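You operate a simulated robot arm through the tools that you are given. There is no shell and no other tool. Be economical: measure what you need, move in short steps, check, and stop when the job is done.

You are at the controls of a simulated robot arm. One attempt, no reset.

JOB
Set the yellow lever to half, the blue to half, and clamp the slide plate at the yellow mark.
Fine: slacken the black knob over the chute, slide the pointer under that mark, tighten the knob to its line.

The check looks at the end state, three seconds after you hand in, the way a careful person would. Anything else that was tipped, shoved, dropped, spilled or broken makes it a failure.

ROBOT AND FRAMES
A 6-joint arm with a two-finger parallel gripper, fixed in place. Base frame: the origin is at the foot of the arm, x ahead of it, y to its left, z up. Units: mm, rad, N and s.
With the tool pointing down near the work surface it reaches from about 280 to 800 mm from the base axis. Its first joint turns from -2.897 to 2.897 rad. Payload 3.91 kg.
The TCP is the grasp point between the finger pads, 30 mm short of the fingertips. In the tool frame z runs along the fingers and y along their closing line. Largest opening 110 mm; finger width 20, thickness 10; the body of the gripper, 48 by 112 mm, starts 55 mm behind the TCP.
Orientation is that of the tool frame in the base frame, as a unit quaternion [x, y, z, w]. With the fingers straight down and closing along the base's y, the tool's x points along the base's -x, its y along +y and its z along -z.

CONTROLS
- The arm moves only by the tool play_rows. Its argument "steps" is a list of rows, each a list of 7 numbers: the turn, a rotation vector about the tool's x, y, z in rad, then the shift along the tool's x, y, z in mm, then the opening, from 0 (shut) to 1 (fully open). In form: [[ax, ay, az, x, y, z, grip], ...]. A call has 1 to 8 rows; each row shifts and turns the commanded pose from where the row before left it, along the tool's axes as they then stand. Rows are played at 5 a second. More than 50 mm and 0.15 rad between two rows, or a gripper value outside its range, and nothing of the call is played. A pose out of reach is approached as far as the arm can. The call stops where the force on the tool passes 50 N (or 10 N more than at its start, if that is more) or the arm is blocked; 0.2 s more then pass. The fingers move at their own pace (about 45 mm/s each) and stop on an object; they squeeze with about 33 N. The grip force told is the motor's: it shows also when the fingers shut on nothing. Time passes only in rows, and 0.2 s behind the last, so rows that do not move let the fingers close. The reply holds the time, the measured pose of the TCP, the force on the tool along the base axes, the opening and the grip force, in the units named above and with some noise.
- Cameras (640 x 400 px; columns grow to the right, rows downward): "scene" is fixed at [216.4, -508.3, 1509.9]; the picture's right is [0.93, -0.37, 0.00], its down [-0.18, -0.46, -0.87] and it looks along [0.32, 0.81, -0.49] (base axes); focal length 327 px, centre (320, 200). "wrist" rides on the gripper at [77, 7, -114] in the tool frame; the picture's right is [-0.09, 1.00, 0.00], its down [-0.80, -0.07, -0.59] and it looks along [-0.59, -0.05, 0.80] (tool axes); focal length 270 px, centre (320, 200). There is no depth. A picture from a camera that has moved, and an enlarged one, comes with that camera's place and axes in the base frame and with its lens. The place of the scene camera against the robot may be out by one fixed shift of up to 18 mm in any direction.
- snapshot(camera): a new picture of that camera. It takes no simulated time.
- raise_lower(by): slides the trunk up (or, below 0, down) by that many mm; the arm rides with it, the base frame stays. It gives what a move gives, with no picture.
- close_up(camera, box): a new picture of the part [left, top, right, bottom] of that camera's present view, enlarged. It takes no simulated time.
- finish_job(): hands the job in; it is judged then, once.

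Work in short steps. Places have to be worked out from the pictures, the camera data and where the tool is seen: move nearer, look again, correct. Check each grasp and each placing, and mend what went wrong. You have 120 turns and 84 pictures in all, those below and enlarged ones among them. Open the gripper and draw the arm clear of the work before you hand the job in, unless the task says otherwise; then end with one line.

The tools are called as name(argument=value, ...) on one line, values as JSON. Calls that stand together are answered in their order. play_rows: Moves the arm, as the interface text tells. Its arguments: {"type":"object","properties":{"steps":{"type":"array","items":{"type":"array","items":{"type":"number"}}}},"required":["steps"]} The other tools are called the same way: raise_lower (by) slides the trunk up or down; snapshot (camera) takes a picture; close_up (camera, box) takes an enlarged picture of a part of a camera's view; finish_job () hands the job in.

At the start:

```text
time_s: 0.0
position: [471.9, 185.3, 1338.8]
tool_rot: [0.0, 1.0, 0.0, 0.0]
contact_force: [0.2, 0.5, -0.1]
width: 110.0
gripper_force: 0.0
trunk travel left (down, up): [-475.0, 135.0]
```

scene: 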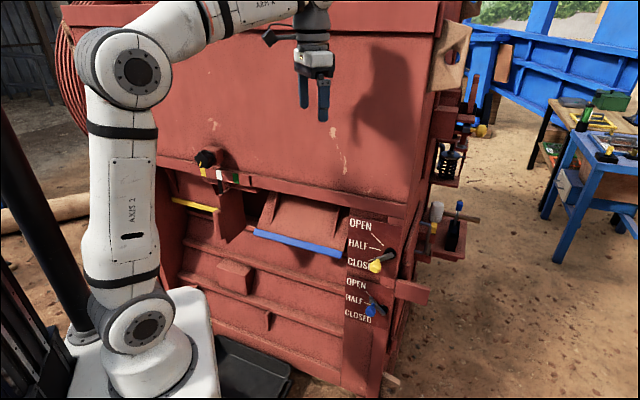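
wrist: 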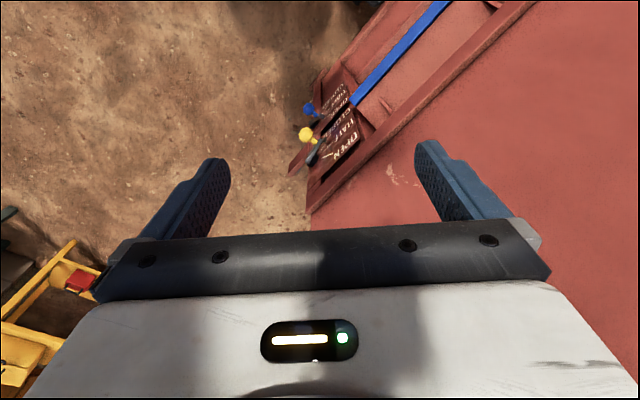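

I see a red machine with a slide clamp (black knob) at upper left and two levers on the right. I'll enlarge both areas.

close_up(camera="scene", box=[170, 130, 270, 220])

close_up(camera="scene", box=[330, 200, 440, 340])

```text
4.44 times, centred on (220, 175) of scene
camera zoom: at [216.4, -508.3, 1509.9], right [0.93, -0.37, 0.0], down [-0.18, -0.46, -0.87], along [0.32, 0.81, -0.49], focal length 1453 px, centre (764, 311)
```

zoom: 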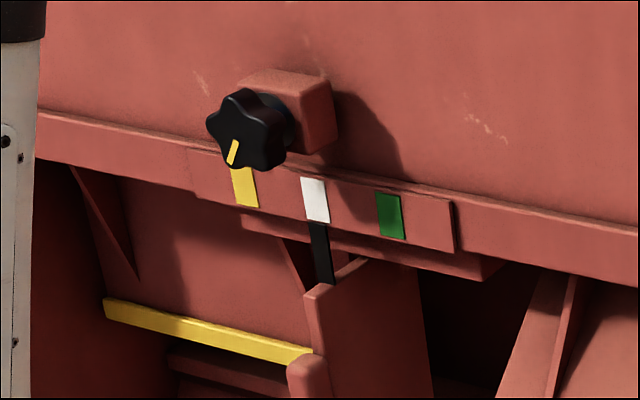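

```text
2.86 times, centred on (385, 270) of scene
camera zoom: at [216.4, -508.3, 1509.9], right [0.93, -0.37, 0.0], down [-0.18, -0.46, -0.87], along [0.32, 0.81, -0.49], focal length 934 px, centre (134, 0)
```

zoom: 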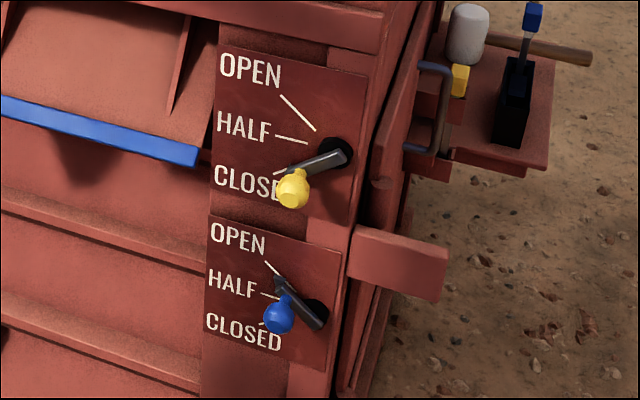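

Both levers have knobs about 665 mm out, near (655,138), with yellow at z≈845 and blue at z≈645. The machine face looks turned about 45°, with its outward normal around (-0.72,-0.69). I'll yaw the tool to face it while descending clear of it.

play_rows(steps=[[0, 0, -0.1275, 5, 0, 40, 0], [0, 0, -0.1275, 5, 0, 40, 0], [0, 0, -0.1275, 5, 0, 40, 0], [0, 0, -0.1275, 5, 0, 40, 0], [0, 0, -0.1275, 5, 0, 40, 0], [0, 0, -0.1275, 5, 0, 40, 0]])

```text
time_s: 1.4
position: [444.9, 177.2, 1099.0]
tool_rot: [-0.375, 0.927, 0.0, 0.0]
contact_force: [0.7, -0.5, -0.2]
width: 0.0
gripper_force: 14.1
trunk travel left (down, up): [-475.0, 135.0]
```

Yaw is right. Next I'll pitch the tool towards horizontal while moving sideways to the lever side.

play_rows(steps=[[0, -0.149, 0, 8, -20, 20, 0], [0, -0.149, 0, 8, -20, 20, 0], [0, -0.149, 0, 8, -20, 20, 0], [0, -0.149, 0, 8, -20, 10, 0], [0, -0.149, 0, 8, -20, 0, 0], [0, -0.149, 0, 10, -20, -10, 0], [0, -0.149, 0, 15, -20, -10, 0], [0, -0.149, 0, 20, -20, -10, 0]])

play_rows(steps=[[0, -0.126, 0, 30, 0, -5, 0], [0, -0.126, 0, 30, 0, -5, 0], [0, -0.1268, 0, 30, 0, -5, 0], [0, 0, 0, 40, 0, 0, 0], [0, 0, 0, 40, 0, 0, 0]])

snapshot(camera="wrist")

snapshot(camera="scene")

```text
time_s: 3.2
position: [501.2, 8.2, 1001.4]
tool_rot: [-0.308, 0.767, 0.21, 0.523]
contact_force: [-0.5, 0.1, 0.7]
width: 0.0
gripper_force: 32.7
trunk travel left (down, up): [-475.0, 135.0]
```

```text
time_s: 4.4
position: [554.9, -65.9, 930.7]
tool_rot: [-0.263, 0.657, 0.267, 0.654]
contact_force: [0.4, 0.0, 0.4]
width: 0.0
gripper_force: 32.9
out of reach, approached as far as the arm can: row 2, 3, 4, 5
trunk travel left (down, up): [-475.0, 135.0]
```

```text
79 pictures are left
camera wrist: at [468.1, -141.4, 854.2], right [-0.69, 0.71, 0.09], down [-0.37, -0.47, 0.8], along [0.62, 0.52, 0.59], focal length 270 px, centre (320, 200)
```

wrist: 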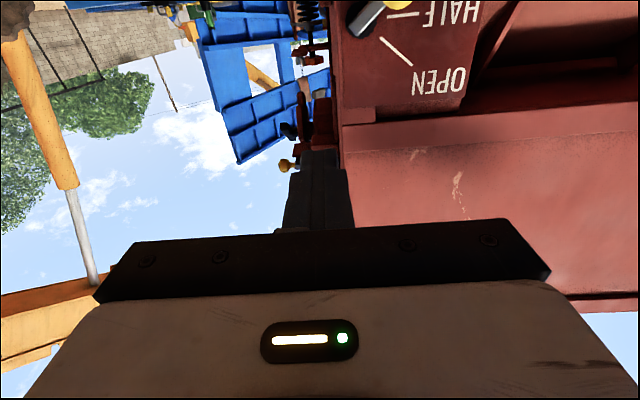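

```text
78 pictures are left
```

scene: 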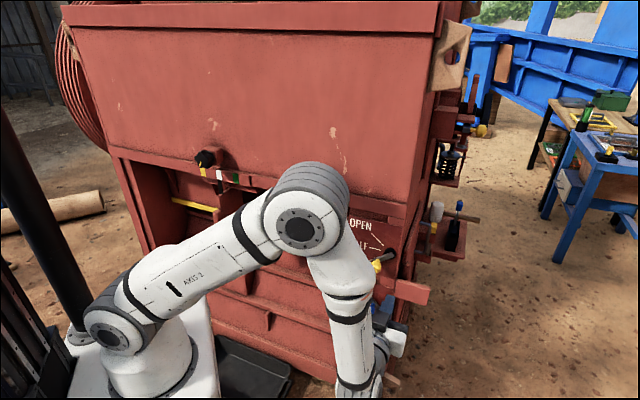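

The arm ran out of reach because it sits too high for a horizontal tool down here. I'll move back up and away, then lower the trunk so the arm works nearer its shoulder height.

play_rows(steps=[[0, 0, 0, -30, 0, -20, 0], [0, 0, 0, -40, 0, -20, 0], [0, 0, 0, -40, 0, 0, 0], [0, 0, 0, 0, 0, 0, 0]])

```text
time_s: 5.4
position: [526.4, -93.7, 1040.1]
tool_rot: [-0.263, 0.656, 0.264, 0.656]
contact_force: [-0.7, 0.0, -0.2]
width: 0.0
gripper_force: 33.3
trunk travel left (down, up): [-475.0, 135.0]
```

The commands restart from the measured pose, and the tool is now horizontal at z 1040. I'll lower the trunk by 250.

raise_lower(by=-250)

snapshot(camera="wrist")

snapshot(camera="scene")

```text
time_s: 8.0
position: [525.2, -95.0, 789.9]
tool_rot: [-0.264, 0.655, 0.265, 0.656]
contact_force: [0.3, 0.2, -0.3]
width: 0.0
gripper_force: 32.8
trunk travel left (down, up): [-225.0, 385.0]
```

```text
77 pictures are left
camera wrist: at [439.2, -168.8, 713.9], right [-0.69, 0.72, 0.09], down [-0.38, -0.46, 0.8], along [0.62, 0.52, 0.59], focal length 270 px, centre (320, 200)
```

wrist: 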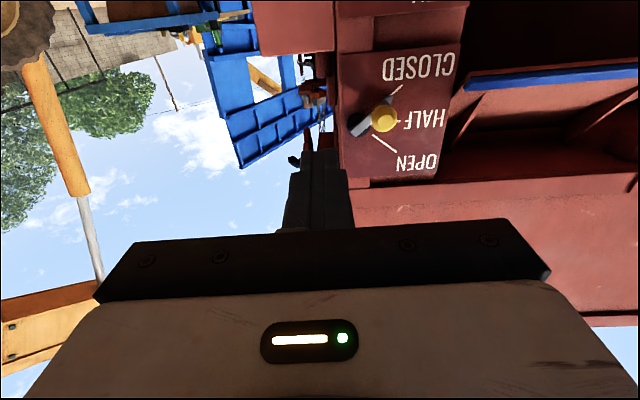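

```text
76 pictures are left
```

scene: 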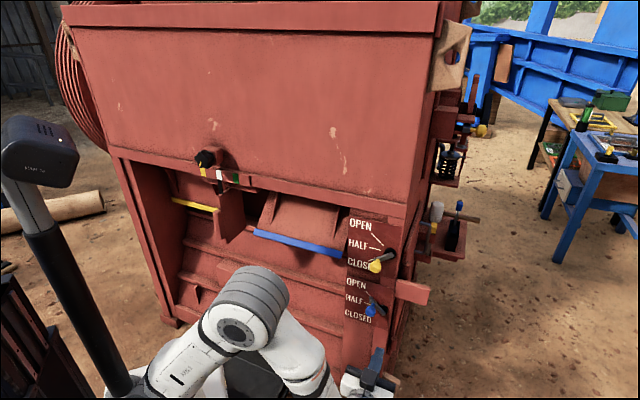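

Good view now. I'll enlarge the lever panel.

close_up(camera="wrist", box=[320, 20, 480, 190])

```text
2.35 times, centred on (400, 105) of wrist
camera zoom: at [439.2, -168.8, 713.9], right [-0.69, 0.72, 0.09], down [-0.38, -0.46, 0.8], along [0.62, 0.52, 0.59], focal length 636 px, centre (132, 424)
```

zoom: 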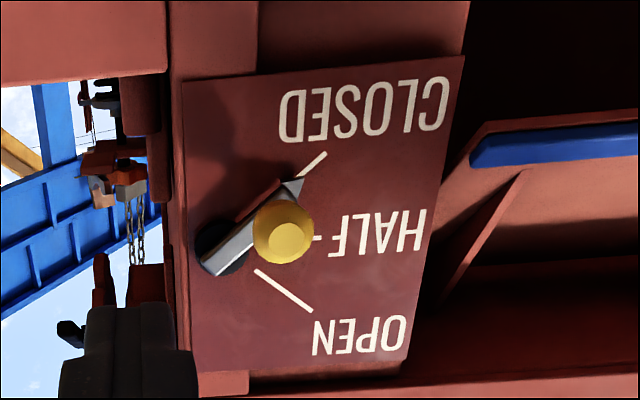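

I put the yellow knob at about (650,137,845) and its pivot at about (701,144,872), which makes a radius of about 40 mm pointing 45° down. I'll move to about 100 mm in front of the knob with the fingers part open.

play_rows(steps=[[0, 0, 0, -14, 20, 35, 0.7], [0, 0, 0, -14, 20, 35, 0.7], [0, 0, 0, -14, 20, 35, 0.7], [0, 0, 0, -13, 20, 35, 0.7], [0, 0, 0, 0, 0, 0, 0.7]])

snapshot(camera="wrist")

close_up(camera="scene", box=[310, 200, 430, 340])

```text
time_s: 9.2
position: [571.8, 60.2, 846.0]
tool_rot: [-0.265, 0.656, 0.264, 0.655]
contact_force: [1.2, 0.2, -0.2]
width: 77.0
gripper_force: 0.1
trunk travel left (down, up): [-225.0, 385.0]
```

```text
74 pictures are left
camera wrist: at [484.0, -15.0, 769.8], right [-0.69, 0.72, 0.09], down [-0.38, -0.46, 0.8], along [0.62, 0.52, 0.59], focal length 270 px, centre (320, 200)
```

wrist: 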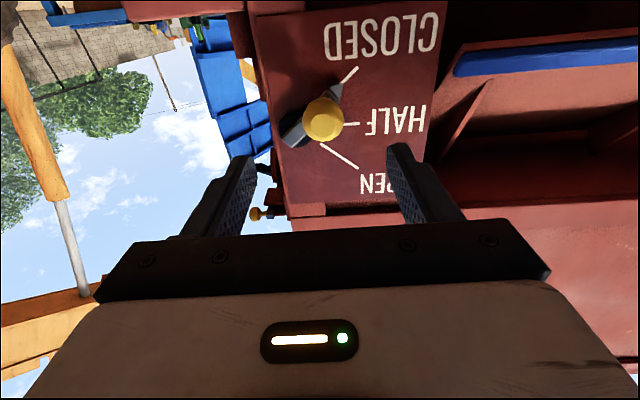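

```text
2.86 times, centred on (370, 270) of scene
camera zoom: at [216.4, -508.3, 1509.9], right [0.93, -0.37, 0.0], down [-0.18, -0.46, -0.87], along [0.32, 0.81, -0.49], focal length 934 px, centre (177, 0)
```

zoom: 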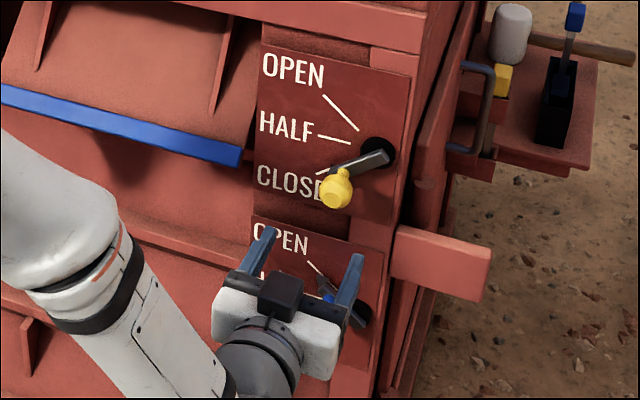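

The ray check puts the knob centred laterally and about 110 mm ahead. I'll advance 95 mm and then close.

play_rows(steps=[[0, 0, 0, -1, 1, 35, 0.7], [0, 0, 0, -1, 0, 35, 0.7], [0, 0, 0, 0, 0, 25, 0.7], [0, 0, 0, 0, 0, 0, 0.2], [0, 0, 0, 0, 0, 0, 0.0], [0, 0, 0, 0, 0, 0, 0.0]])

snapshot(camera="wrist")

close_up(camera="scene", box=[310, 200, 430, 340])

```text
time_s: 10.6
position: [639.4, 127.3, 847.2]
tool_rot: [-0.265, 0.656, 0.265, 0.655]
contact_force: [-0.4, 2.2, -1.0]
width: 35.9
gripper_force: 29.9
trunk travel left (down, up): [-225.0, 385.0]
```

```text
72 pictures are left
camera wrist: at [551.8, 53.1, 771.3], right [-0.69, 0.72, 0.09], down [-0.38, -0.46, 0.8], along [0.61, 0.52, 0.59], focal length 270 px, centre (320, 200)
```

wrist: 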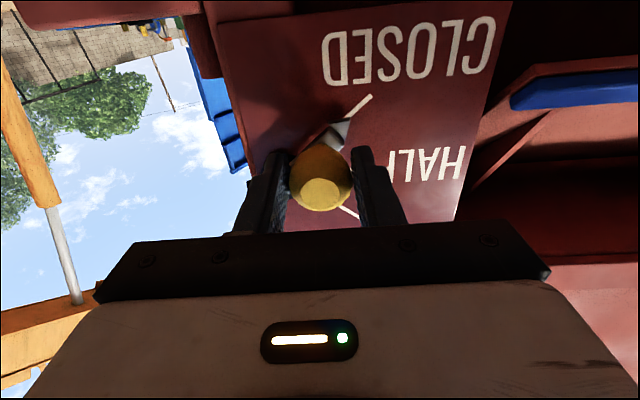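

```text
2.86 times, centred on (370, 270) of scene
camera zoom: at [216.4, -508.3, 1509.9], right [0.93, -0.37, 0.0], down [-0.18, -0.46, -0.87], along [0.32, 0.81, -0.49], focal length 934 px, centre (177, 0)
```

zoom: 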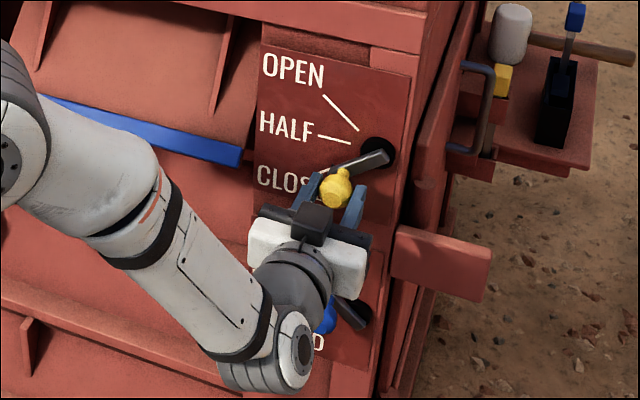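

The knob is gripped at 35.9 mm. I'll move it up along the arc (x is down, y is left) to the half angle.

play_rows(steps=[[0, 0, 0, -6, 4.5, 0, 0], [0, 0, 0, -6.5, 3, 0, 0], [0, 0, 0, -7, 2, 0, 0], [0, 0, 0, -6, 0.7, 0, 0], [0, 0, 0, 0, 0, 0, 0]])

snapshot(camera="wrist")

close_up(camera="scene", box=[310, 200, 430, 340])

```text
time_s: 11.8
position: [632.7, 133.9, 871.7]
tool_rot: [-0.264, 0.657, 0.265, 0.655]
contact_force: [0.4, -13.1, -21.9]
width: 35.1
gripper_force: 45.5
trunk travel left (down, up): [-225.0, 385.0]
```

```text
70 pictures are left
camera wrist: at [545.9, 59.3, 795.2], right [-0.69, 0.72, 0.09], down [-0.38, -0.46, 0.8], along [0.62, 0.52, 0.59], focal length 270 px, centre (320, 200)
```

wrist: 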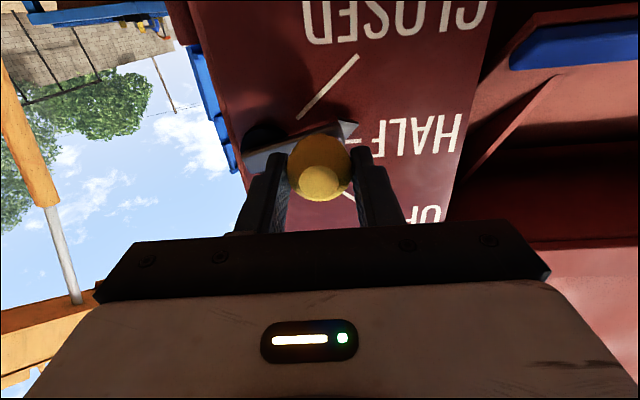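

```text
2.86 times, centred on (370, 270) of scene
camera zoom: at [216.4, -508.3, 1509.9], right [0.93, -0.37, 0.0], down [-0.18, -0.46, -0.87], along [0.32, 0.81, -0.49], focal length 934 px, centre (177, 0)
```

zoom: 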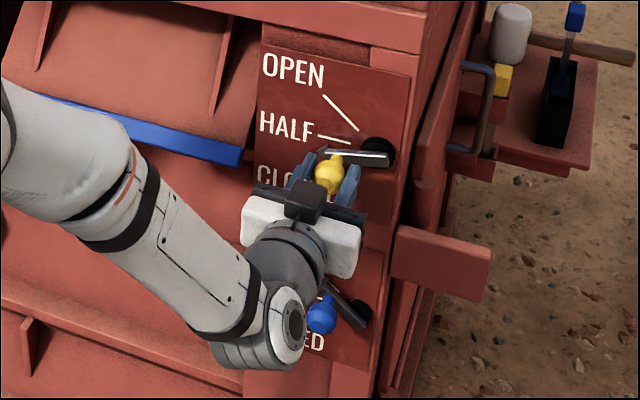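

The lever followed and is near half. I'll check the tip against the HALF line.

close_up(camera="wrist", box=[220, 60, 480, 230])

```text
2.35 times, centred on (350, 145) of wrist
camera zoom: at [545.9, 59.3, 795.2], right [-0.69, 0.72, 0.09], down [-0.38, -0.46, 0.8], along [0.62, 0.52, 0.59], focal length 636 px, centre (249, 329)
```

zoom: 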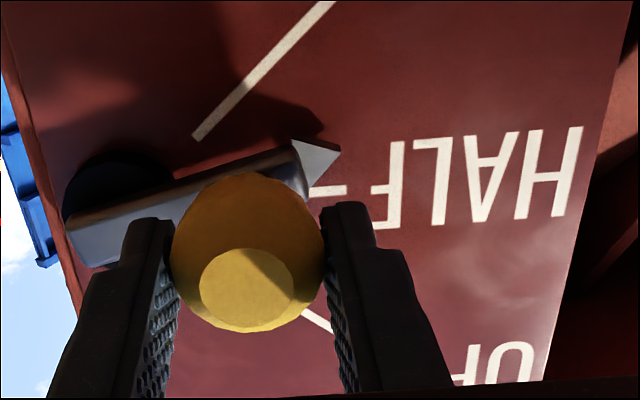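

The lever is about 13° short of horizontal. I'll raise it another 9 mm.

play_rows(steps=[[0, 0, 0, -4.5, 0.3, 0, 0], [0, 0, 0, -4.5, 0, 0, 0], [0, 0, 0, 0, 0, 0, 0]])

close_up(camera="wrist", box=[220, 60, 480, 230])

```text
time_s: 12.6
position: [631.9, 135.5, 883.7]
tool_rot: [-0.265, 0.654, 0.265, 0.657]
contact_force: [2.0, -1.3, -5.2]
width: 35.8
gripper_force: 44.4
trunk travel left (down, up): [-225.0, 385.0]
```

```text
2.35 times, centred on (350, 145) of wrist
camera zoom: at [546.0, 60.3, 807.1], right [-0.69, 0.72, 0.09], down [-0.38, -0.47, 0.8], along [0.61, 0.52, 0.6], focal length 636 px, centre (249, 329)
```

zoom: 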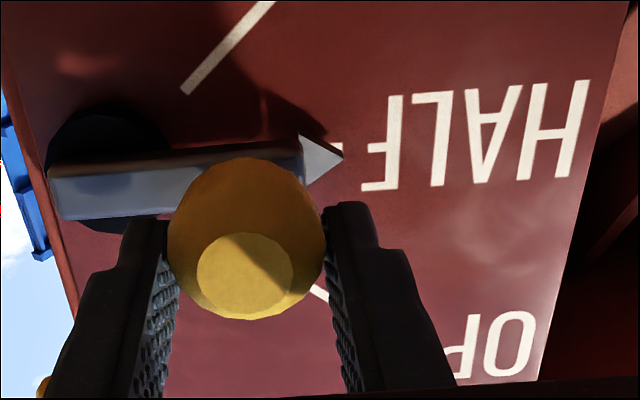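

Now it's nearly parallel to the HALF line, and the force has dropped, which suggests a detent. I'll release, back off and look.

play_rows(steps=[[0, 0, 0, 0, 0, 0, 0.3], [0, 0, 0, 0, 0, 0, 0.7], [0, 0, 0, 0, 0, -30, 0.7], [0, 0, 0, 0, 0, -40, 0.7], [0, 0, 0, 0, 0, -40, 0.7], [0, 0, 0, 20, 0, 0, 0.7]])

close_up(camera="wrist", box=[220, 0, 480, 190])

close_up(camera="scene", box=[320, 200, 420, 290])

```text
time_s: 14.0
position: [550.9, 57.3, 860.2]
tool_rot: [-0.265, 0.655, 0.265, 0.656]
contact_force: [-0.2, 0.1, -0.7]
width: 76.8
gripper_force: 0.0
trunk travel left (down, up): [-225.0, 385.0]
```

```text
2.11 times, centred on (350, 95) of wrist
camera zoom: at [463.8, -16.5, 784.9], right [-0.69, 0.72, 0.09], down [-0.38, -0.46, 0.8], along [0.62, 0.52, 0.59], focal length 569 px, centre (257, 421)
```

zoom: 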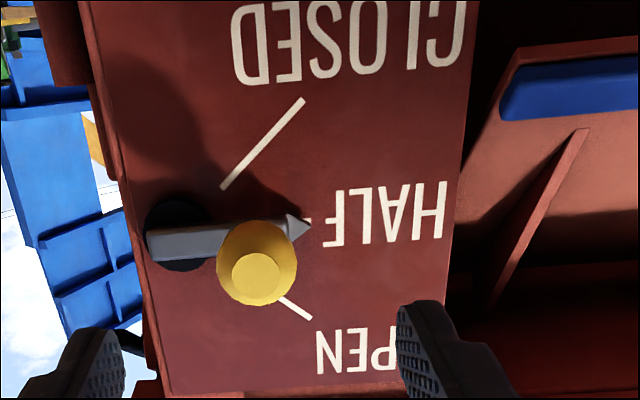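

```text
4.44 times, centred on (370, 245) of scene
camera zoom: at [216.4, -508.3, 1509.9], right [0.93, -0.37, 0.0], down [-0.18, -0.46, -0.87], along [0.32, 0.81, -0.49], focal length 1453 px, centre (98, 0)
```

zoom: 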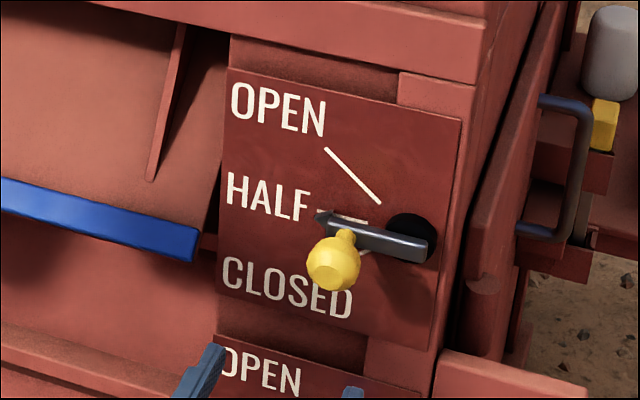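

close_up(camera="wrist", box=[270, 70, 370, 132])

close_up(camera="scene", box=[350, 230, 400, 261])

```text
6.40 times, centred on (320, 101) of wrist
camera zoom: at [463.8, -16.5, 784.9], right [-0.69, 0.72, 0.09], down [-0.38, -0.46, 0.8], along [0.62, 0.52, 0.59], focal length 1730 px, centre (320, 834)
```

zoom: 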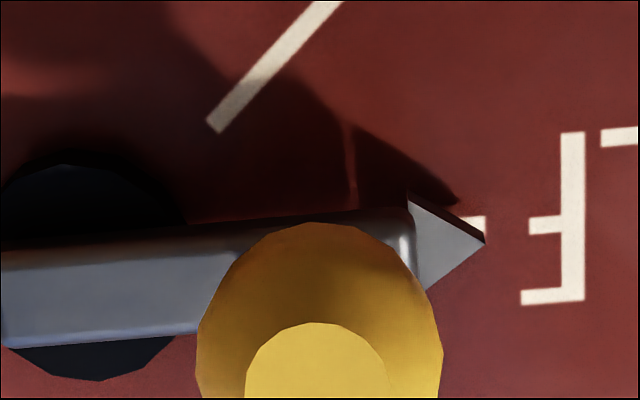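

```text
12.80 times, centred on (375, 246) of scene
camera zoom: at [216.4, -508.3, 1509.9], right [0.93, -0.37, 0.0], down [-0.18, -0.46, -0.87], along [0.32, 0.81, -0.49], focal length 4186 px, centre (-384, -382)
```

zoom: 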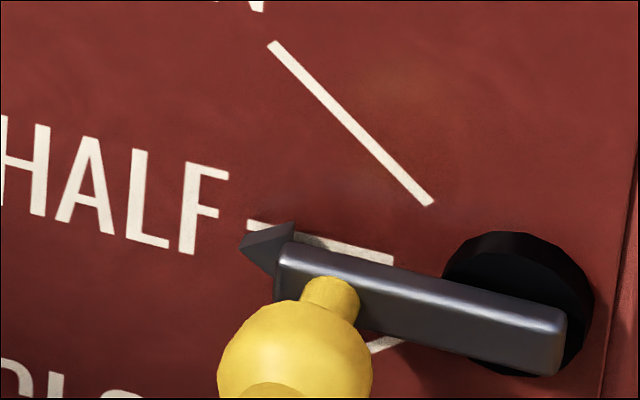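

Yellow is at HALF: the lever edge is parallel to the line and the tip is on it. I'll lower the trunk 200 for the blue lever.

raise_lower(by=-205)

snapshot(camera="wrist")

snapshot(camera="scene")

```text
time_s: 16.2
position: [550.1, 57.4, 654.5]
tool_rot: [-0.264, 0.656, 0.264, 0.656]
contact_force: [0.2, -0.2, 0.0]
width: 76.8
gripper_force: 0.0
trunk travel left (down, up): [-20.0, 590.0]
```

```text
62 pictures are left
camera wrist: at [464.3, -16.4, 579.8], right [-0.69, 0.72, 0.09], down [-0.38, -0.46, 0.8], along [0.62, 0.52, 0.59], focal length 270 px, centre (320, 200)
```

wrist: 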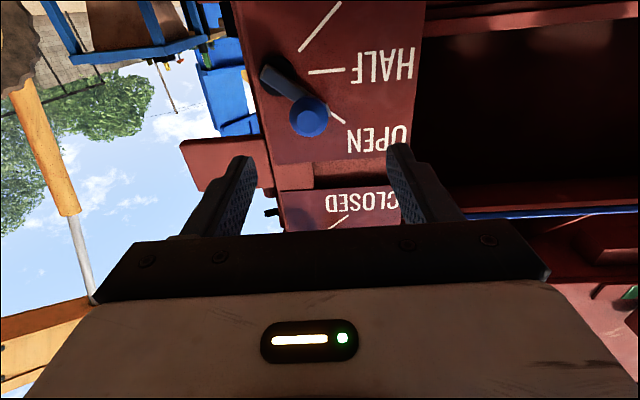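

```text
61 pictures are left
```

scene: 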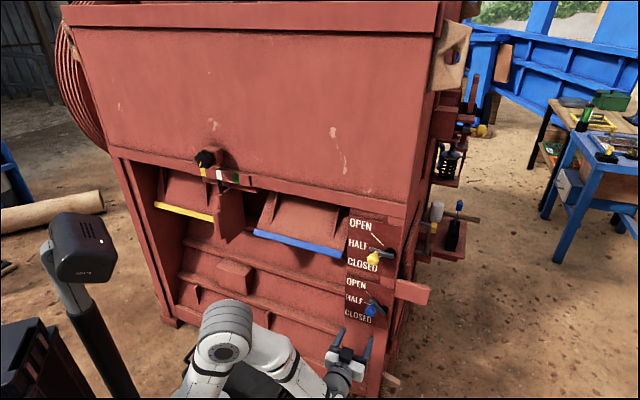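

The blue lever is at OPEN. I put its knob at about (649,138,662), which is 127 mm ahead, 10 right and 7 up. I'll approach and grip.

play_rows(steps=[[0, 0, 0, -7, -10, 30, 0.7], [0, 0, 0, 0, 0, 30, 0.7], [0, 0, 0, 0, 0, 30, 0.7], [0, 0, 0, 0, 0, 22, 0.7], [0, 0, 0, 0, 0, 0, 0.2], [0, 0, 0, 0, 0, 0, 0.0], [0, 0, 0, 0, 0, 0, 0.0]])

snapshot(camera="wrist")

```text
time_s: 17.8
position: [639.0, 129.5, 662.4]
tool_rot: [-0.265, 0.656, 0.265, 0.655]
contact_force: [3.6, 0.9, 0.4]
width: 35.9
gripper_force: 30.5
trunk travel left (down, up): [-20.0, 590.0]
```

```text
60 pictures are left
camera wrist: at [551.9, 53.7, 586.5], right [-0.69, 0.72, 0.09], down [-0.38, -0.46, 0.8], along [0.62, 0.52, 0.59], focal length 270 px, centre (320, 200)
```

wrist: 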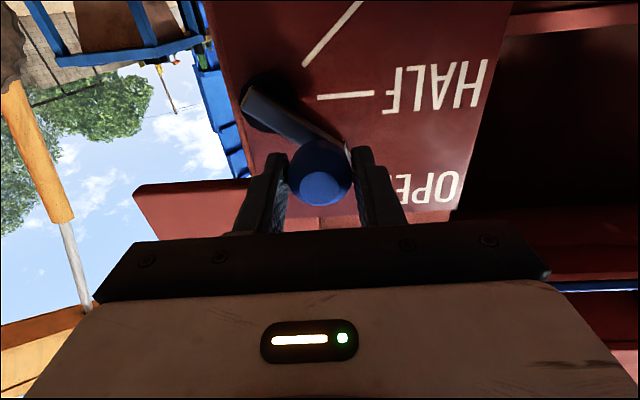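

Gripped at 35.9 mm. I'll move it down along the arc towards half.

play_rows(steps=[[0, 0, 0, 6, 4.5, 0, 0], [0, 0, 0, 7, 3, 0, 0], [0, 0, 0, 8, 2, 0, 0], [0, 0, 0, 8, 0.8, 0, 0], [0, 0, 0, 0, 0, 0, 0]])

close_up(camera="wrist", box=[220, 60, 480, 230])

```text
time_s: 19.0
position: [632.3, 134.3, 632.3]
tool_rot: [-0.264, 0.656, 0.264, 0.656]
contact_force: [18.1, -20.5, 11.1]
width: 35.8
gripper_force: 44.8
trunk travel left (down, up): [-20.0, 590.0]
```

```text
2.35 times, centred on (350, 145) of wrist
camera zoom: at [545.3, 60.4, 557.7], right [-0.69, 0.72, 0.09], down [-0.38, -0.46, 0.8], along [0.62, 0.52, 0.59], focal length 636 px, centre (249, 329)
```

zoom: 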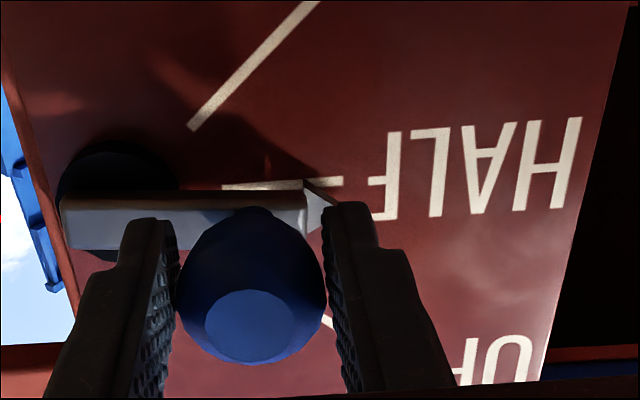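

The lever is within about 2–3° of half, still slightly high. I'll nudge it down 2 mm, relieve the sideways load and release.

play_rows(steps=[[0, 0, 0, 2.5, -1.5, 0, 0], [0, 0, 0, 0, 0, 0, 0]])

close_up(camera="wrist", box=[220, 60, 480, 230])

```text
time_s: 19.6
position: [632.3, 135.3, 629.7]
tool_rot: [-0.265, 0.656, 0.265, 0.656]
contact_force: [7.2, -14.5, 8.1]
width: 35.9
gripper_force: 45.3
trunk travel left (down, up): [-20.0, 590.0]
```

```text
2.35 times, centred on (350, 145) of wrist
camera zoom: at [545.5, 60.2, 554.9], right [-0.69, 0.72, 0.09], down [-0.38, -0.46, 0.8], along [0.62, 0.52, 0.59], focal length 636 px, centre (249, 329)
```

zoom: 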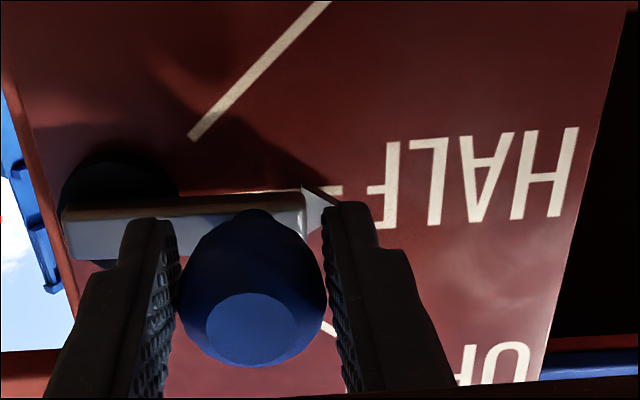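

Its slope now matches the text, about -4°. I'll release, back off and verify.

play_rows(steps=[[0, 0, 0, 0, 0, 0, 0.3], [0, 0, 0, 0, 0, 0, 0.7], [0, 0, 0, 0, 0, -30, 0.7], [0, 0, 0, 0, 0, -40, 0.7], [0, 0, 0, 0, 0, -40, 0.7], [0, 0, 0, 20, -20, 0, 0.7]])

close_up(camera="wrist", box=[270, 60, 390, 135])

close_up(camera="scene", box=[340, 270, 404, 310])

```text
time_s: 21.0
position: [565.3, 44.9, 610.8]
tool_rot: [-0.264, 0.655, 0.265, 0.656]
contact_force: [0.7, -0.1, 0.1]
width: 77.2
gripper_force: 0.1
trunk travel left (down, up): [-20.0, 590.0]
```

```text
5.33 times, centred on (330, 98) of wrist
camera zoom: at [479.8, -29.7, 535.3], right [-0.69, 0.72, 0.09], down [-0.38, -0.46, 0.8], along [0.62, 0.52, 0.59], focal length 1442 px, centre (267, 747)
```

zoom: 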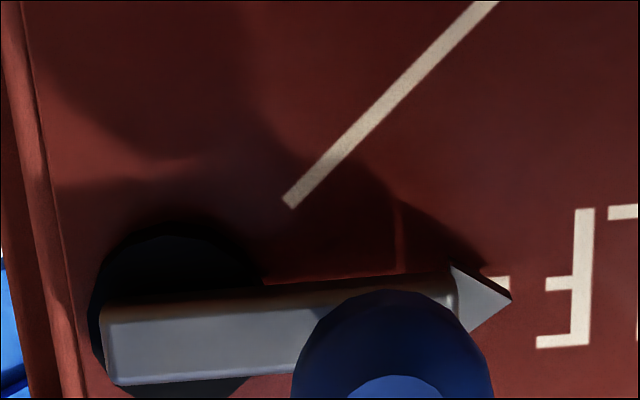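

```text
10.00 times, centred on (372, 290) of scene
camera zoom: at [216.4, -508.3, 1509.9], right [0.93, -0.37, 0.0], down [-0.18, -0.46, -0.87], along [0.32, 0.81, -0.49], focal length 3270 px, centre (-200, -700)
```

zoom: 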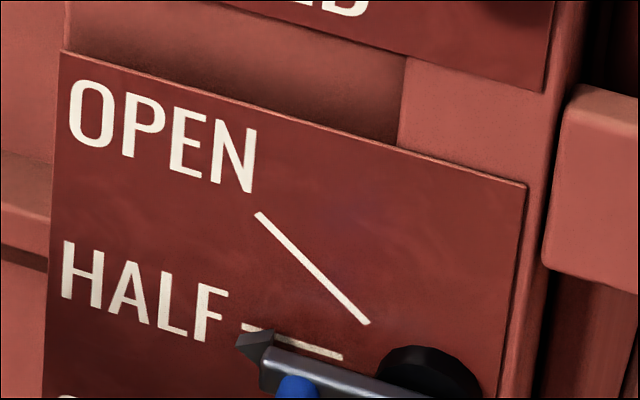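

Both levers are at HALF. I'll back off, raise the trunk to the slide knob's height and look.

play_rows(steps=[[0, 0, 0, 0, 20, -30, 0.5], [0, 0, 0, 0, 20, -30, 0.5]])

raise_lower(by=390)

play_rows(steps=[[0, 0, 0, 0, 45, 0, 0.5], [0, 0, 0, 0, 45, 0, 0.5], [0, 0, 0, 0, 45, 0, 0.5], [0, 0, 0, 0, 45, 0, 0.5], [0, 0, 0, 0, 45, 0, 0.5], [0, 0, 0, 0, 45, 0, 0.5]])

snapshot(camera="wrist")

snapshot(camera="scene")

```text
time_s: 21.6
position: [496.3, 30.6, 610.4]
tool_rot: [-0.264, 0.655, 0.264, 0.657]
contact_force: [0.7, -0.4, 0.5]
width: 54.8
gripper_force: 0.0
trunk travel left (down, up): [-20.0, 590.0]
```

```text
time_s: 25.3
position: [495.8, 32.2, 1001.6]
tool_rot: [-0.264, 0.656, 0.264, 0.656]
contact_force: [0.1, -0.3, -0.3]
width: 55.0
gripper_force: 0.0
trunk travel left (down, up): [-410.0, 200.0]
```

```text
time_s: 26.7
position: [492.2, 214.8, 1010.9]
tool_rot: [-0.264, 0.656, 0.265, 0.656]
contact_force: [-0.9, -0.5, 0.5]
width: 54.9
gripper_force: 0.1
out of reach, approached as far as the arm can: row 1, 2, 3, 4, 5, 6
trunk travel left (down, up): [-410.0, 200.0]
```

```text
55 pictures are left
camera wrist: at [405.5, 139.7, 935.4], right [-0.69, 0.72, 0.09], down [-0.38, -0.46, 0.8], along [0.62, 0.52, 0.59], focal length 270 px, centre (320, 200)
```

wrist: 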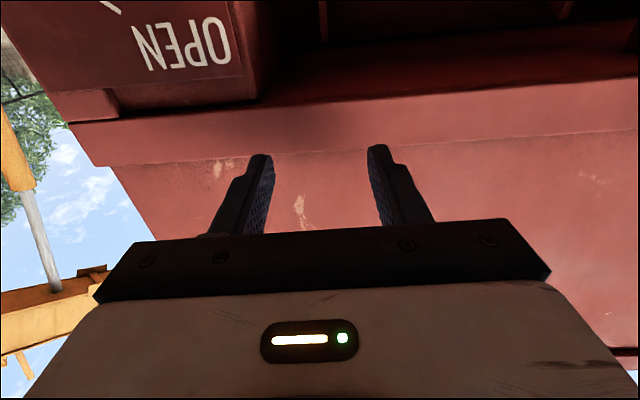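

```text
54 pictures are left
```

scene: 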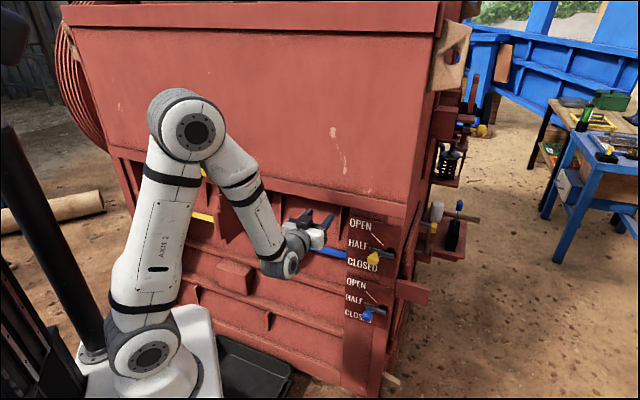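

The horizontal tool puts the wrist too near the base axis in mid-transit. I'll tilt it about 50° downward before sliding left along the face.

play_rows(steps=[[0, 0.149, 0, 0, 0, -8, 0.5], [0, 0.149, 0, 0, 0, -8, 0.5], [0, 0.149, 0, 0, 0, -8, 0.5], [0, 0.149, 0, 0, 0, -8, 0.5], [0, 0.149, 0, 0, 0, -8, 0.5], [0, 0.149, 0, 0, 0, -8, 0.5]])

play_rows(steps=[[0, 0, 0, 0, 45, 0, 0.5], [0, 0, 0, 0, 45, 0, 0.5], [0, 0, 0, 0, 45, 0, 0.5], [0, 0, 0, 0, 45, 0, 0.5], [0, 0, 0, 0, 45, 0, 0.5], [0, 0, 0, 0, 45, 0, 0.5], [0, 0, 0, 0, 45, 0, 0.5], [0, 0, 0, 0, 45, 0, 0.5]])

snapshot(camera="wrist")

snapshot(camera="scene")

```text
time_s: 28.1
position: [462.0, 185.5, 1029.5]
tool_rot: [-0.352, 0.875, 0.123, 0.309]
contact_force: [0.0, 0.2, 0.3]
width: 55.2
gripper_force: 0.0
trunk travel left (down, up): [-410.0, 200.0]
```

```text
time_s: 29.9
position: [209.3, 443.9, 1028.4]
tool_rot: [-0.353, 0.875, 0.123, 0.308]
contact_force: [-0.4, 0.0, -0.3]
width: 55.1
gripper_force: 0.0
trunk travel left (down, up): [-410.0, 200.0]
```

```text
53 pictures are left
camera wrist: at [110.4, 357.5, 1070.6], right [-0.64, 0.77, 0.05], down [0.23, 0.12, 0.97], along [0.73, 0.63, -0.26], focal length 270 px, centre (320, 200)
```

wrist: 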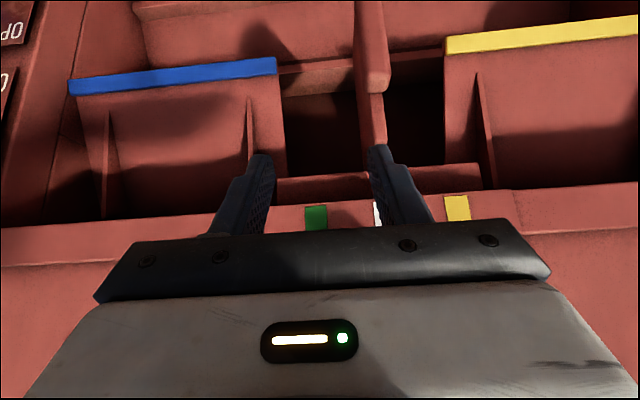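

```text
52 pictures are left
```

scene: 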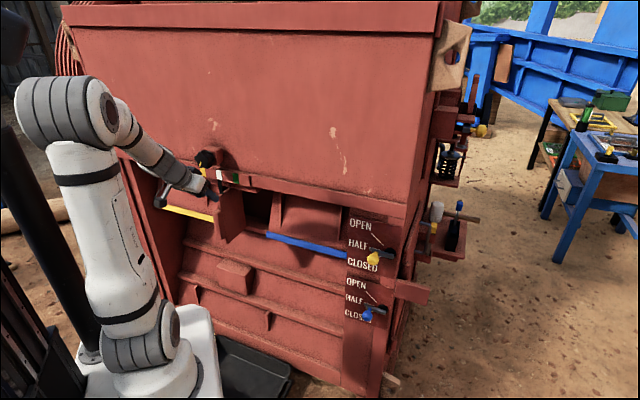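

The slide marks (green, white, yellow) are in view. I'll shift left and back a little, then pitch back to horizontal to see the knob from below.

play_rows(steps=[[0, 0, 0, 35, 40, -10, 0.5], [0, 0, 0, 25, 40, 0, 0.5], [0, -0.149, 0, 0, 0, 0, 0.5], [0, -0.149, 0, 0, 0, 0, 0.5], [0, -0.149, 0, 0, 0, 0, 0.5], [0, -0.149, 0, 0, 0, 0, 0.5], [0, -0.149, 0, 0, 0, 0, 0.5], [0, -0.149, 0, 0, 0, 0, 0.5]])

snapshot(camera="wrist")

```text
refused: row 1 steps farther than a row can; nothing moved
```

```text
51 pictures are left
camera wrist: at [110.4, 357.5, 1070.6], right [-0.64, 0.77, 0.05], down [0.23, 0.12, 0.97], along [0.73, 0.63, -0.26], focal length 270 px, centre (320, 200)
```

wrist: 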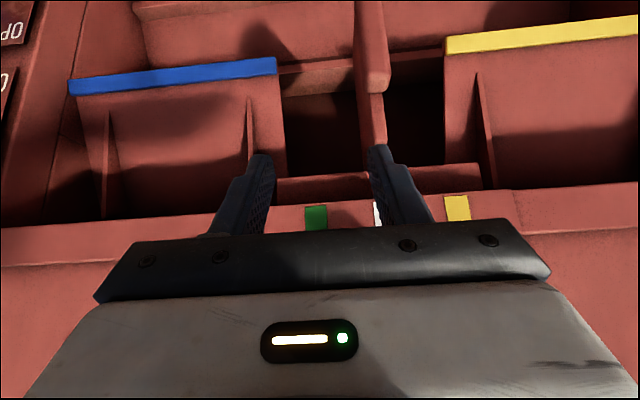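

The first row was over the 50 mm limit, so I'll resend it with smaller steps.

play_rows(steps=[[0, 0, 0, 30, 35, -5, 0.5], [0, 0, 0, 30, 35, -5, 0.5], [0, -0.149, 0, 0, 5, 0, 0.5], [0, -0.149, 0, 0, 0, 0, 0.5], [0, -0.149, 0, 0, 0, 0, 0.5], [0, -0.149, 0, 0, 0, 0, 0.5], [0, -0.149, 0, 0, 0, 0, 0.5], [0, -0.149, 0, 0, 0, 0, 0.5]])

snapshot(camera="wrist")

```text
time_s: 31.7
position: [120.0, 462.0, 1000.7]
tool_rot: [-0.265, 0.654, 0.266, 0.657]
contact_force: [0.4, 0.3, 0.2]
width: 55.2
gripper_force: 0.0
trunk travel left (down, up): [-410.0, 200.0]
```

```text
50 pictures are left
camera wrist: at [33.4, 386.6, 924.0], right [-0.69, 0.72, 0.09], down [-0.38, -0.47, 0.8], along [0.61, 0.52, 0.59], focal length 270 px, centre (320, 200)
```

wrist: 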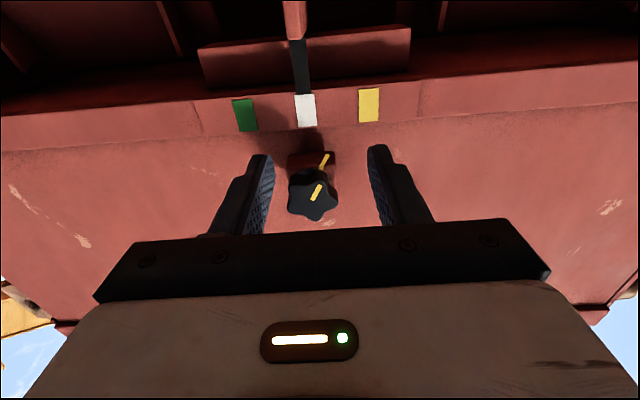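

Excellent view. I'll enlarge the knob, the block and the marks.

close_up(camera="wrist", box=[270, 130, 370, 230])

close_up(camera="wrist", box=[190, 0, 430, 140])

close_up(camera="scene", box=[185, 140, 265, 215])

```text
4.00 times, centred on (320, 180) of wrist
camera zoom: at [33.4, 386.6, 924.0], right [-0.69, 0.72, 0.09], down [-0.38, -0.47, 0.8], along [0.61, 0.52, 0.59], focal length 1081 px, centre (320, 280)
```

zoom: 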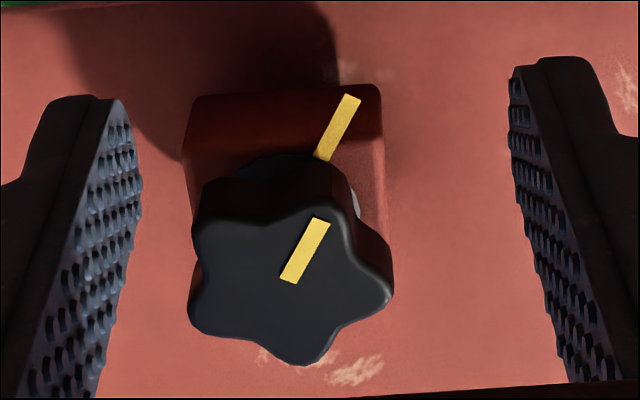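

```text
2.67 times, centred on (310, 70) of wrist
camera zoom: at [33.4, 386.6, 924.0], right [-0.69, 0.72, 0.09], down [-0.38, -0.47, 0.8], along [0.61, 0.52, 0.59], focal length 721 px, centre (347, 547)
```

zoom: 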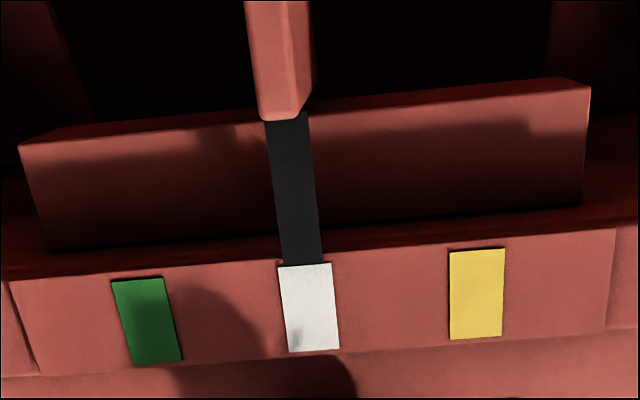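

```text
5.33 times, centred on (225, 178) of scene
camera zoom: at [216.4, -508.3, 1509.9], right [0.93, -0.37, 0.0], down [-0.18, -0.46, -0.87], along [0.32, 0.81, -0.49], focal length 1744 px, centre (827, 320)
```

zoom: 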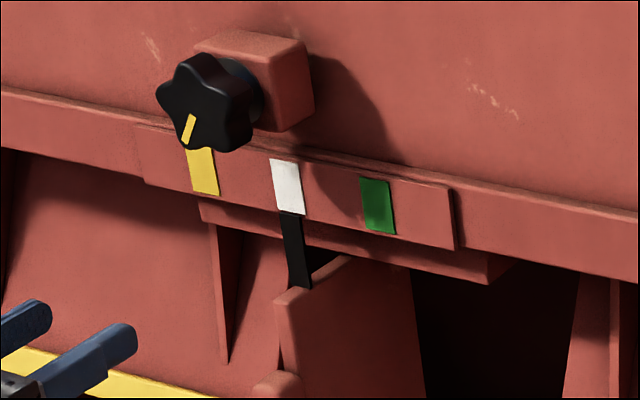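

The knob is tight now, with its line matching the line on the block. Its face centre is near (227,543,1099), 59 mm across, directly above the white mark, and the white-to-yellow spacing is about 70 mm. I'll raise the trunk 98 and then align.

raise_lower(by=97)

play_rows(steps=[[0, 0, 0.14, 0, 0, 0, 0.85], [0, 0, 0, 2, -16, 20, 0.85], [0, 0, 0, 0, 0, 20, 0.85], [0, 0, 0, 0, 0, 0, 0.85]])

snapshot(camera="wrist")

close_up(camera="scene", box=[165, 110, 265, 210])

```text
time_s: 33.0
position: [121.7, 461.4, 1095.5]
tool_rot: [-0.264, 0.656, 0.264, 0.656]
contact_force: [-0.4, 0.0, 0.4]
width: 55.0
gripper_force: 0.1
trunk travel left (down, up): [-507.0, 103.0]
```

```text
time_s: 34.0
position: [157.2, 481.6, 1098.9]
tool_rot: [-0.219, 0.672, 0.31, 0.636]
contact_force: [0.5, -0.2, -0.1]
width: 93.3
gripper_force: 0.0
out of reach, approached as far as the arm can: row 2
trunk travel left (down, up): [-507.0, 103.0]
```

```text
46 pictures are left
camera wrist: at [63.5, 414.5, 1025.3], right [-0.68, 0.7, 0.23], down [-0.3, -0.54, 0.78], along [0.67, 0.46, 0.58], focal length 270 px, centre (320, 200)
```

wrist: 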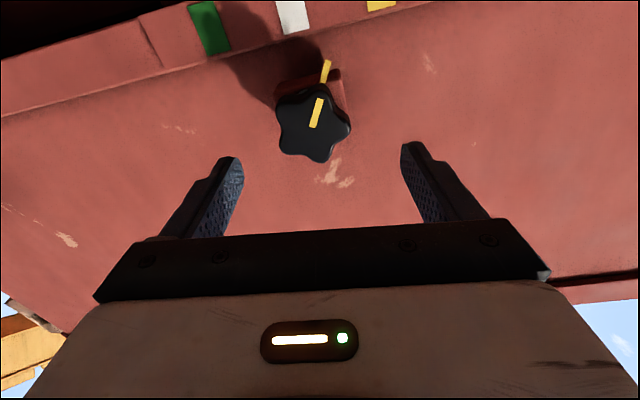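

```text
4.00 times, centred on (215, 160) of scene
camera zoom: at [216.4, -508.3, 1509.9], right [0.93, -0.37, 0.0], down [-0.18, -0.46, -0.87], along [0.32, 0.81, -0.49], focal length 1308 px, centre (740, 360)
```

zoom: 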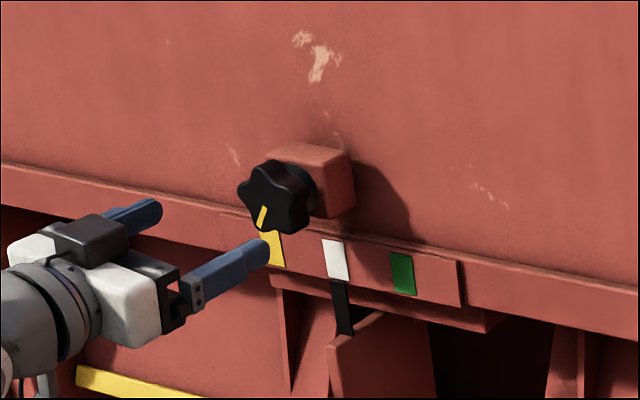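

The knob is re-estimated at (227.7,542,1101), agreeing with the earlier value. It's 93 mm ahead, 5 right and 3 up. I'll advance 80 mm and check before closing.

play_rows(steps=[[0, 0, 0, -2, -5, 20, 0.85], [0, 0, 0, 0, 0, 25, 0.85], [0, 0, 0, 0, 0, 20, 0.85], [0, 0, 0, 0, 0, 15, 0.85]])

snapshot(camera="wrist")

close_up(camera="scene", box=[165, 110, 265, 210])

```text
time_s: 35.0
position: [220.2, 533.6, 1100.3]
tool_rot: [-0.218, 0.673, 0.309, 0.636]
contact_force: [0.3, 0.3, 0.3]
width: 93.3
gripper_force: 0.2
trunk travel left (down, up): [-507.0, 103.0]
```

```text
44 pictures are left
camera wrist: at [126.0, 465.6, 1025.9], right [-0.68, 0.7, 0.23], down [-0.3, -0.54, 0.78], along [0.67, 0.46, 0.58], focal length 270 px, centre (320, 200)
```

wrist: 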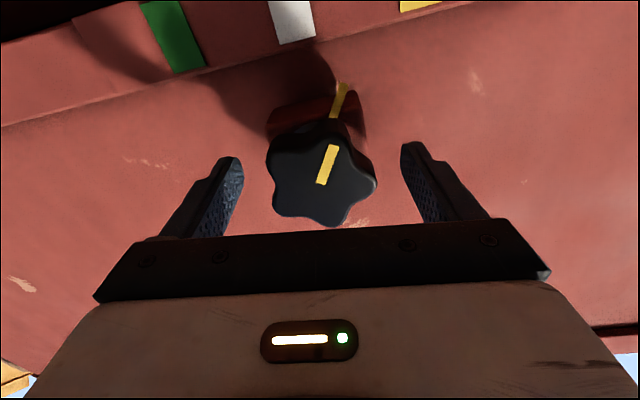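

```text
4.00 times, centred on (215, 160) of scene
camera zoom: at [216.4, -508.3, 1509.9], right [0.93, -0.37, 0.0], down [-0.18, -0.46, -0.87], along [0.32, 0.81, -0.49], focal length 1308 px, centre (740, 360)
```

zoom: 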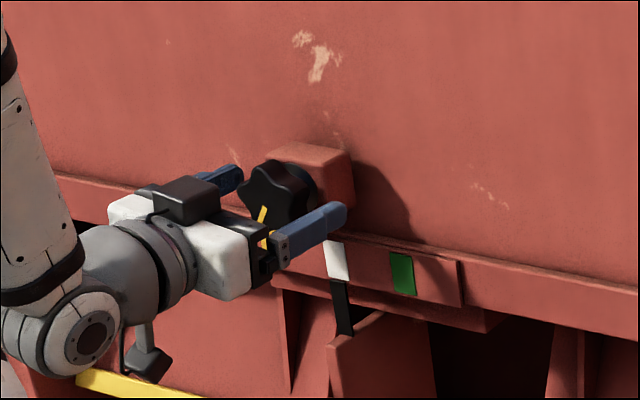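

The fingers straddle the knob, with the right lobe and the left valley on the closing line. I'll close.

play_rows(steps=[[0, 0, 0, 0, 0, 0, 0.4], [0, 0, 0, 0, 0, 0, 0.2], [0, 0, 0, 0, 0, 0, 0.0], [0, 0, 0, 0, 0, 0, 0.0]])

snapshot(camera="wrist")

```text
time_s: 36.0
position: [220.4, 532.0, 1100.3]
tool_rot: [-0.217, 0.673, 0.309, 0.636]
contact_force: [2.1, -3.5, -3.2]
width: 57.7
gripper_force: 44.8
trunk travel left (down, up): [-507.0, 103.0]
```

```text
42 pictures are left
camera wrist: at [126.1, 465.1, 1025.9], right [-0.68, 0.7, 0.23], down [-0.3, -0.54, 0.78], along [0.67, 0.46, 0.58], focal length 270 px, centre (320, 200)
```

wrist: 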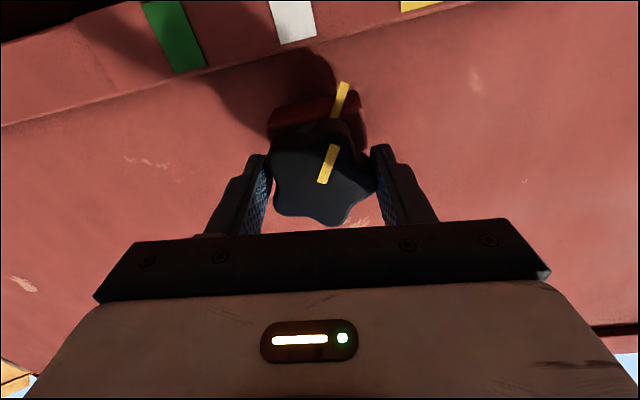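

Gripped at 57.7 mm. I'll slacken by turning counter-clockwise (negative about tool z) by 0.6 rad.

play_rows(steps=[[0, 0, -0.1, 0, 0, 0, 0], [0, 0, -0.1, 0, 0, 0, 0], [0, 0, -0.1, 0, 0, 0, 0], [0, 0, -0.1, 0, 0, 0, 0], [0, 0, -0.1, 0, 0, 0, 0], [0, 0, -0.1, 0, 0, 0, 0]])

snapshot(camera="wrist")

close_up(camera="scene", box=[165, 110, 265, 210])

```text
time_s: 37.5
position: [220.5, 531.2, 1100.2]
tool_rot: [-0.408, 0.578, 0.107, 0.699]
contact_force: [3.8, -2.5, -4.4]
width: 57.8
gripper_force: 45.3
trunk travel left (down, up): [-507.0, 103.0]
```

```text
41 pictures are left
camera wrist: at [157.9, 432.0, 1029.4], right [-0.65, 0.67, -0.36], down [-0.63, -0.2, 0.75], along [0.43, 0.71, 0.55], focal length 270 px, centre (320, 200)
```

wrist: 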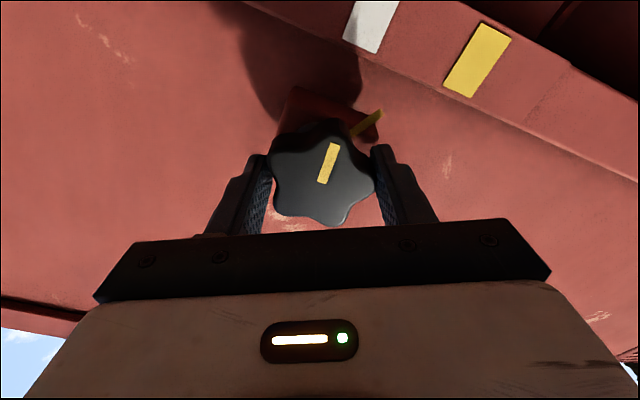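

```text
4.00 times, centred on (215, 160) of scene
camera zoom: at [216.4, -508.3, 1509.9], right [0.93, -0.37, 0.0], down [-0.18, -0.46, -0.87], along [0.32, 0.81, -0.49], focal length 1308 px, centre (740, 360)
```

zoom: 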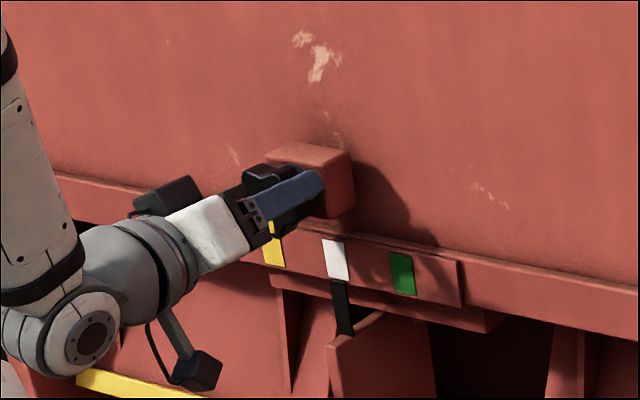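

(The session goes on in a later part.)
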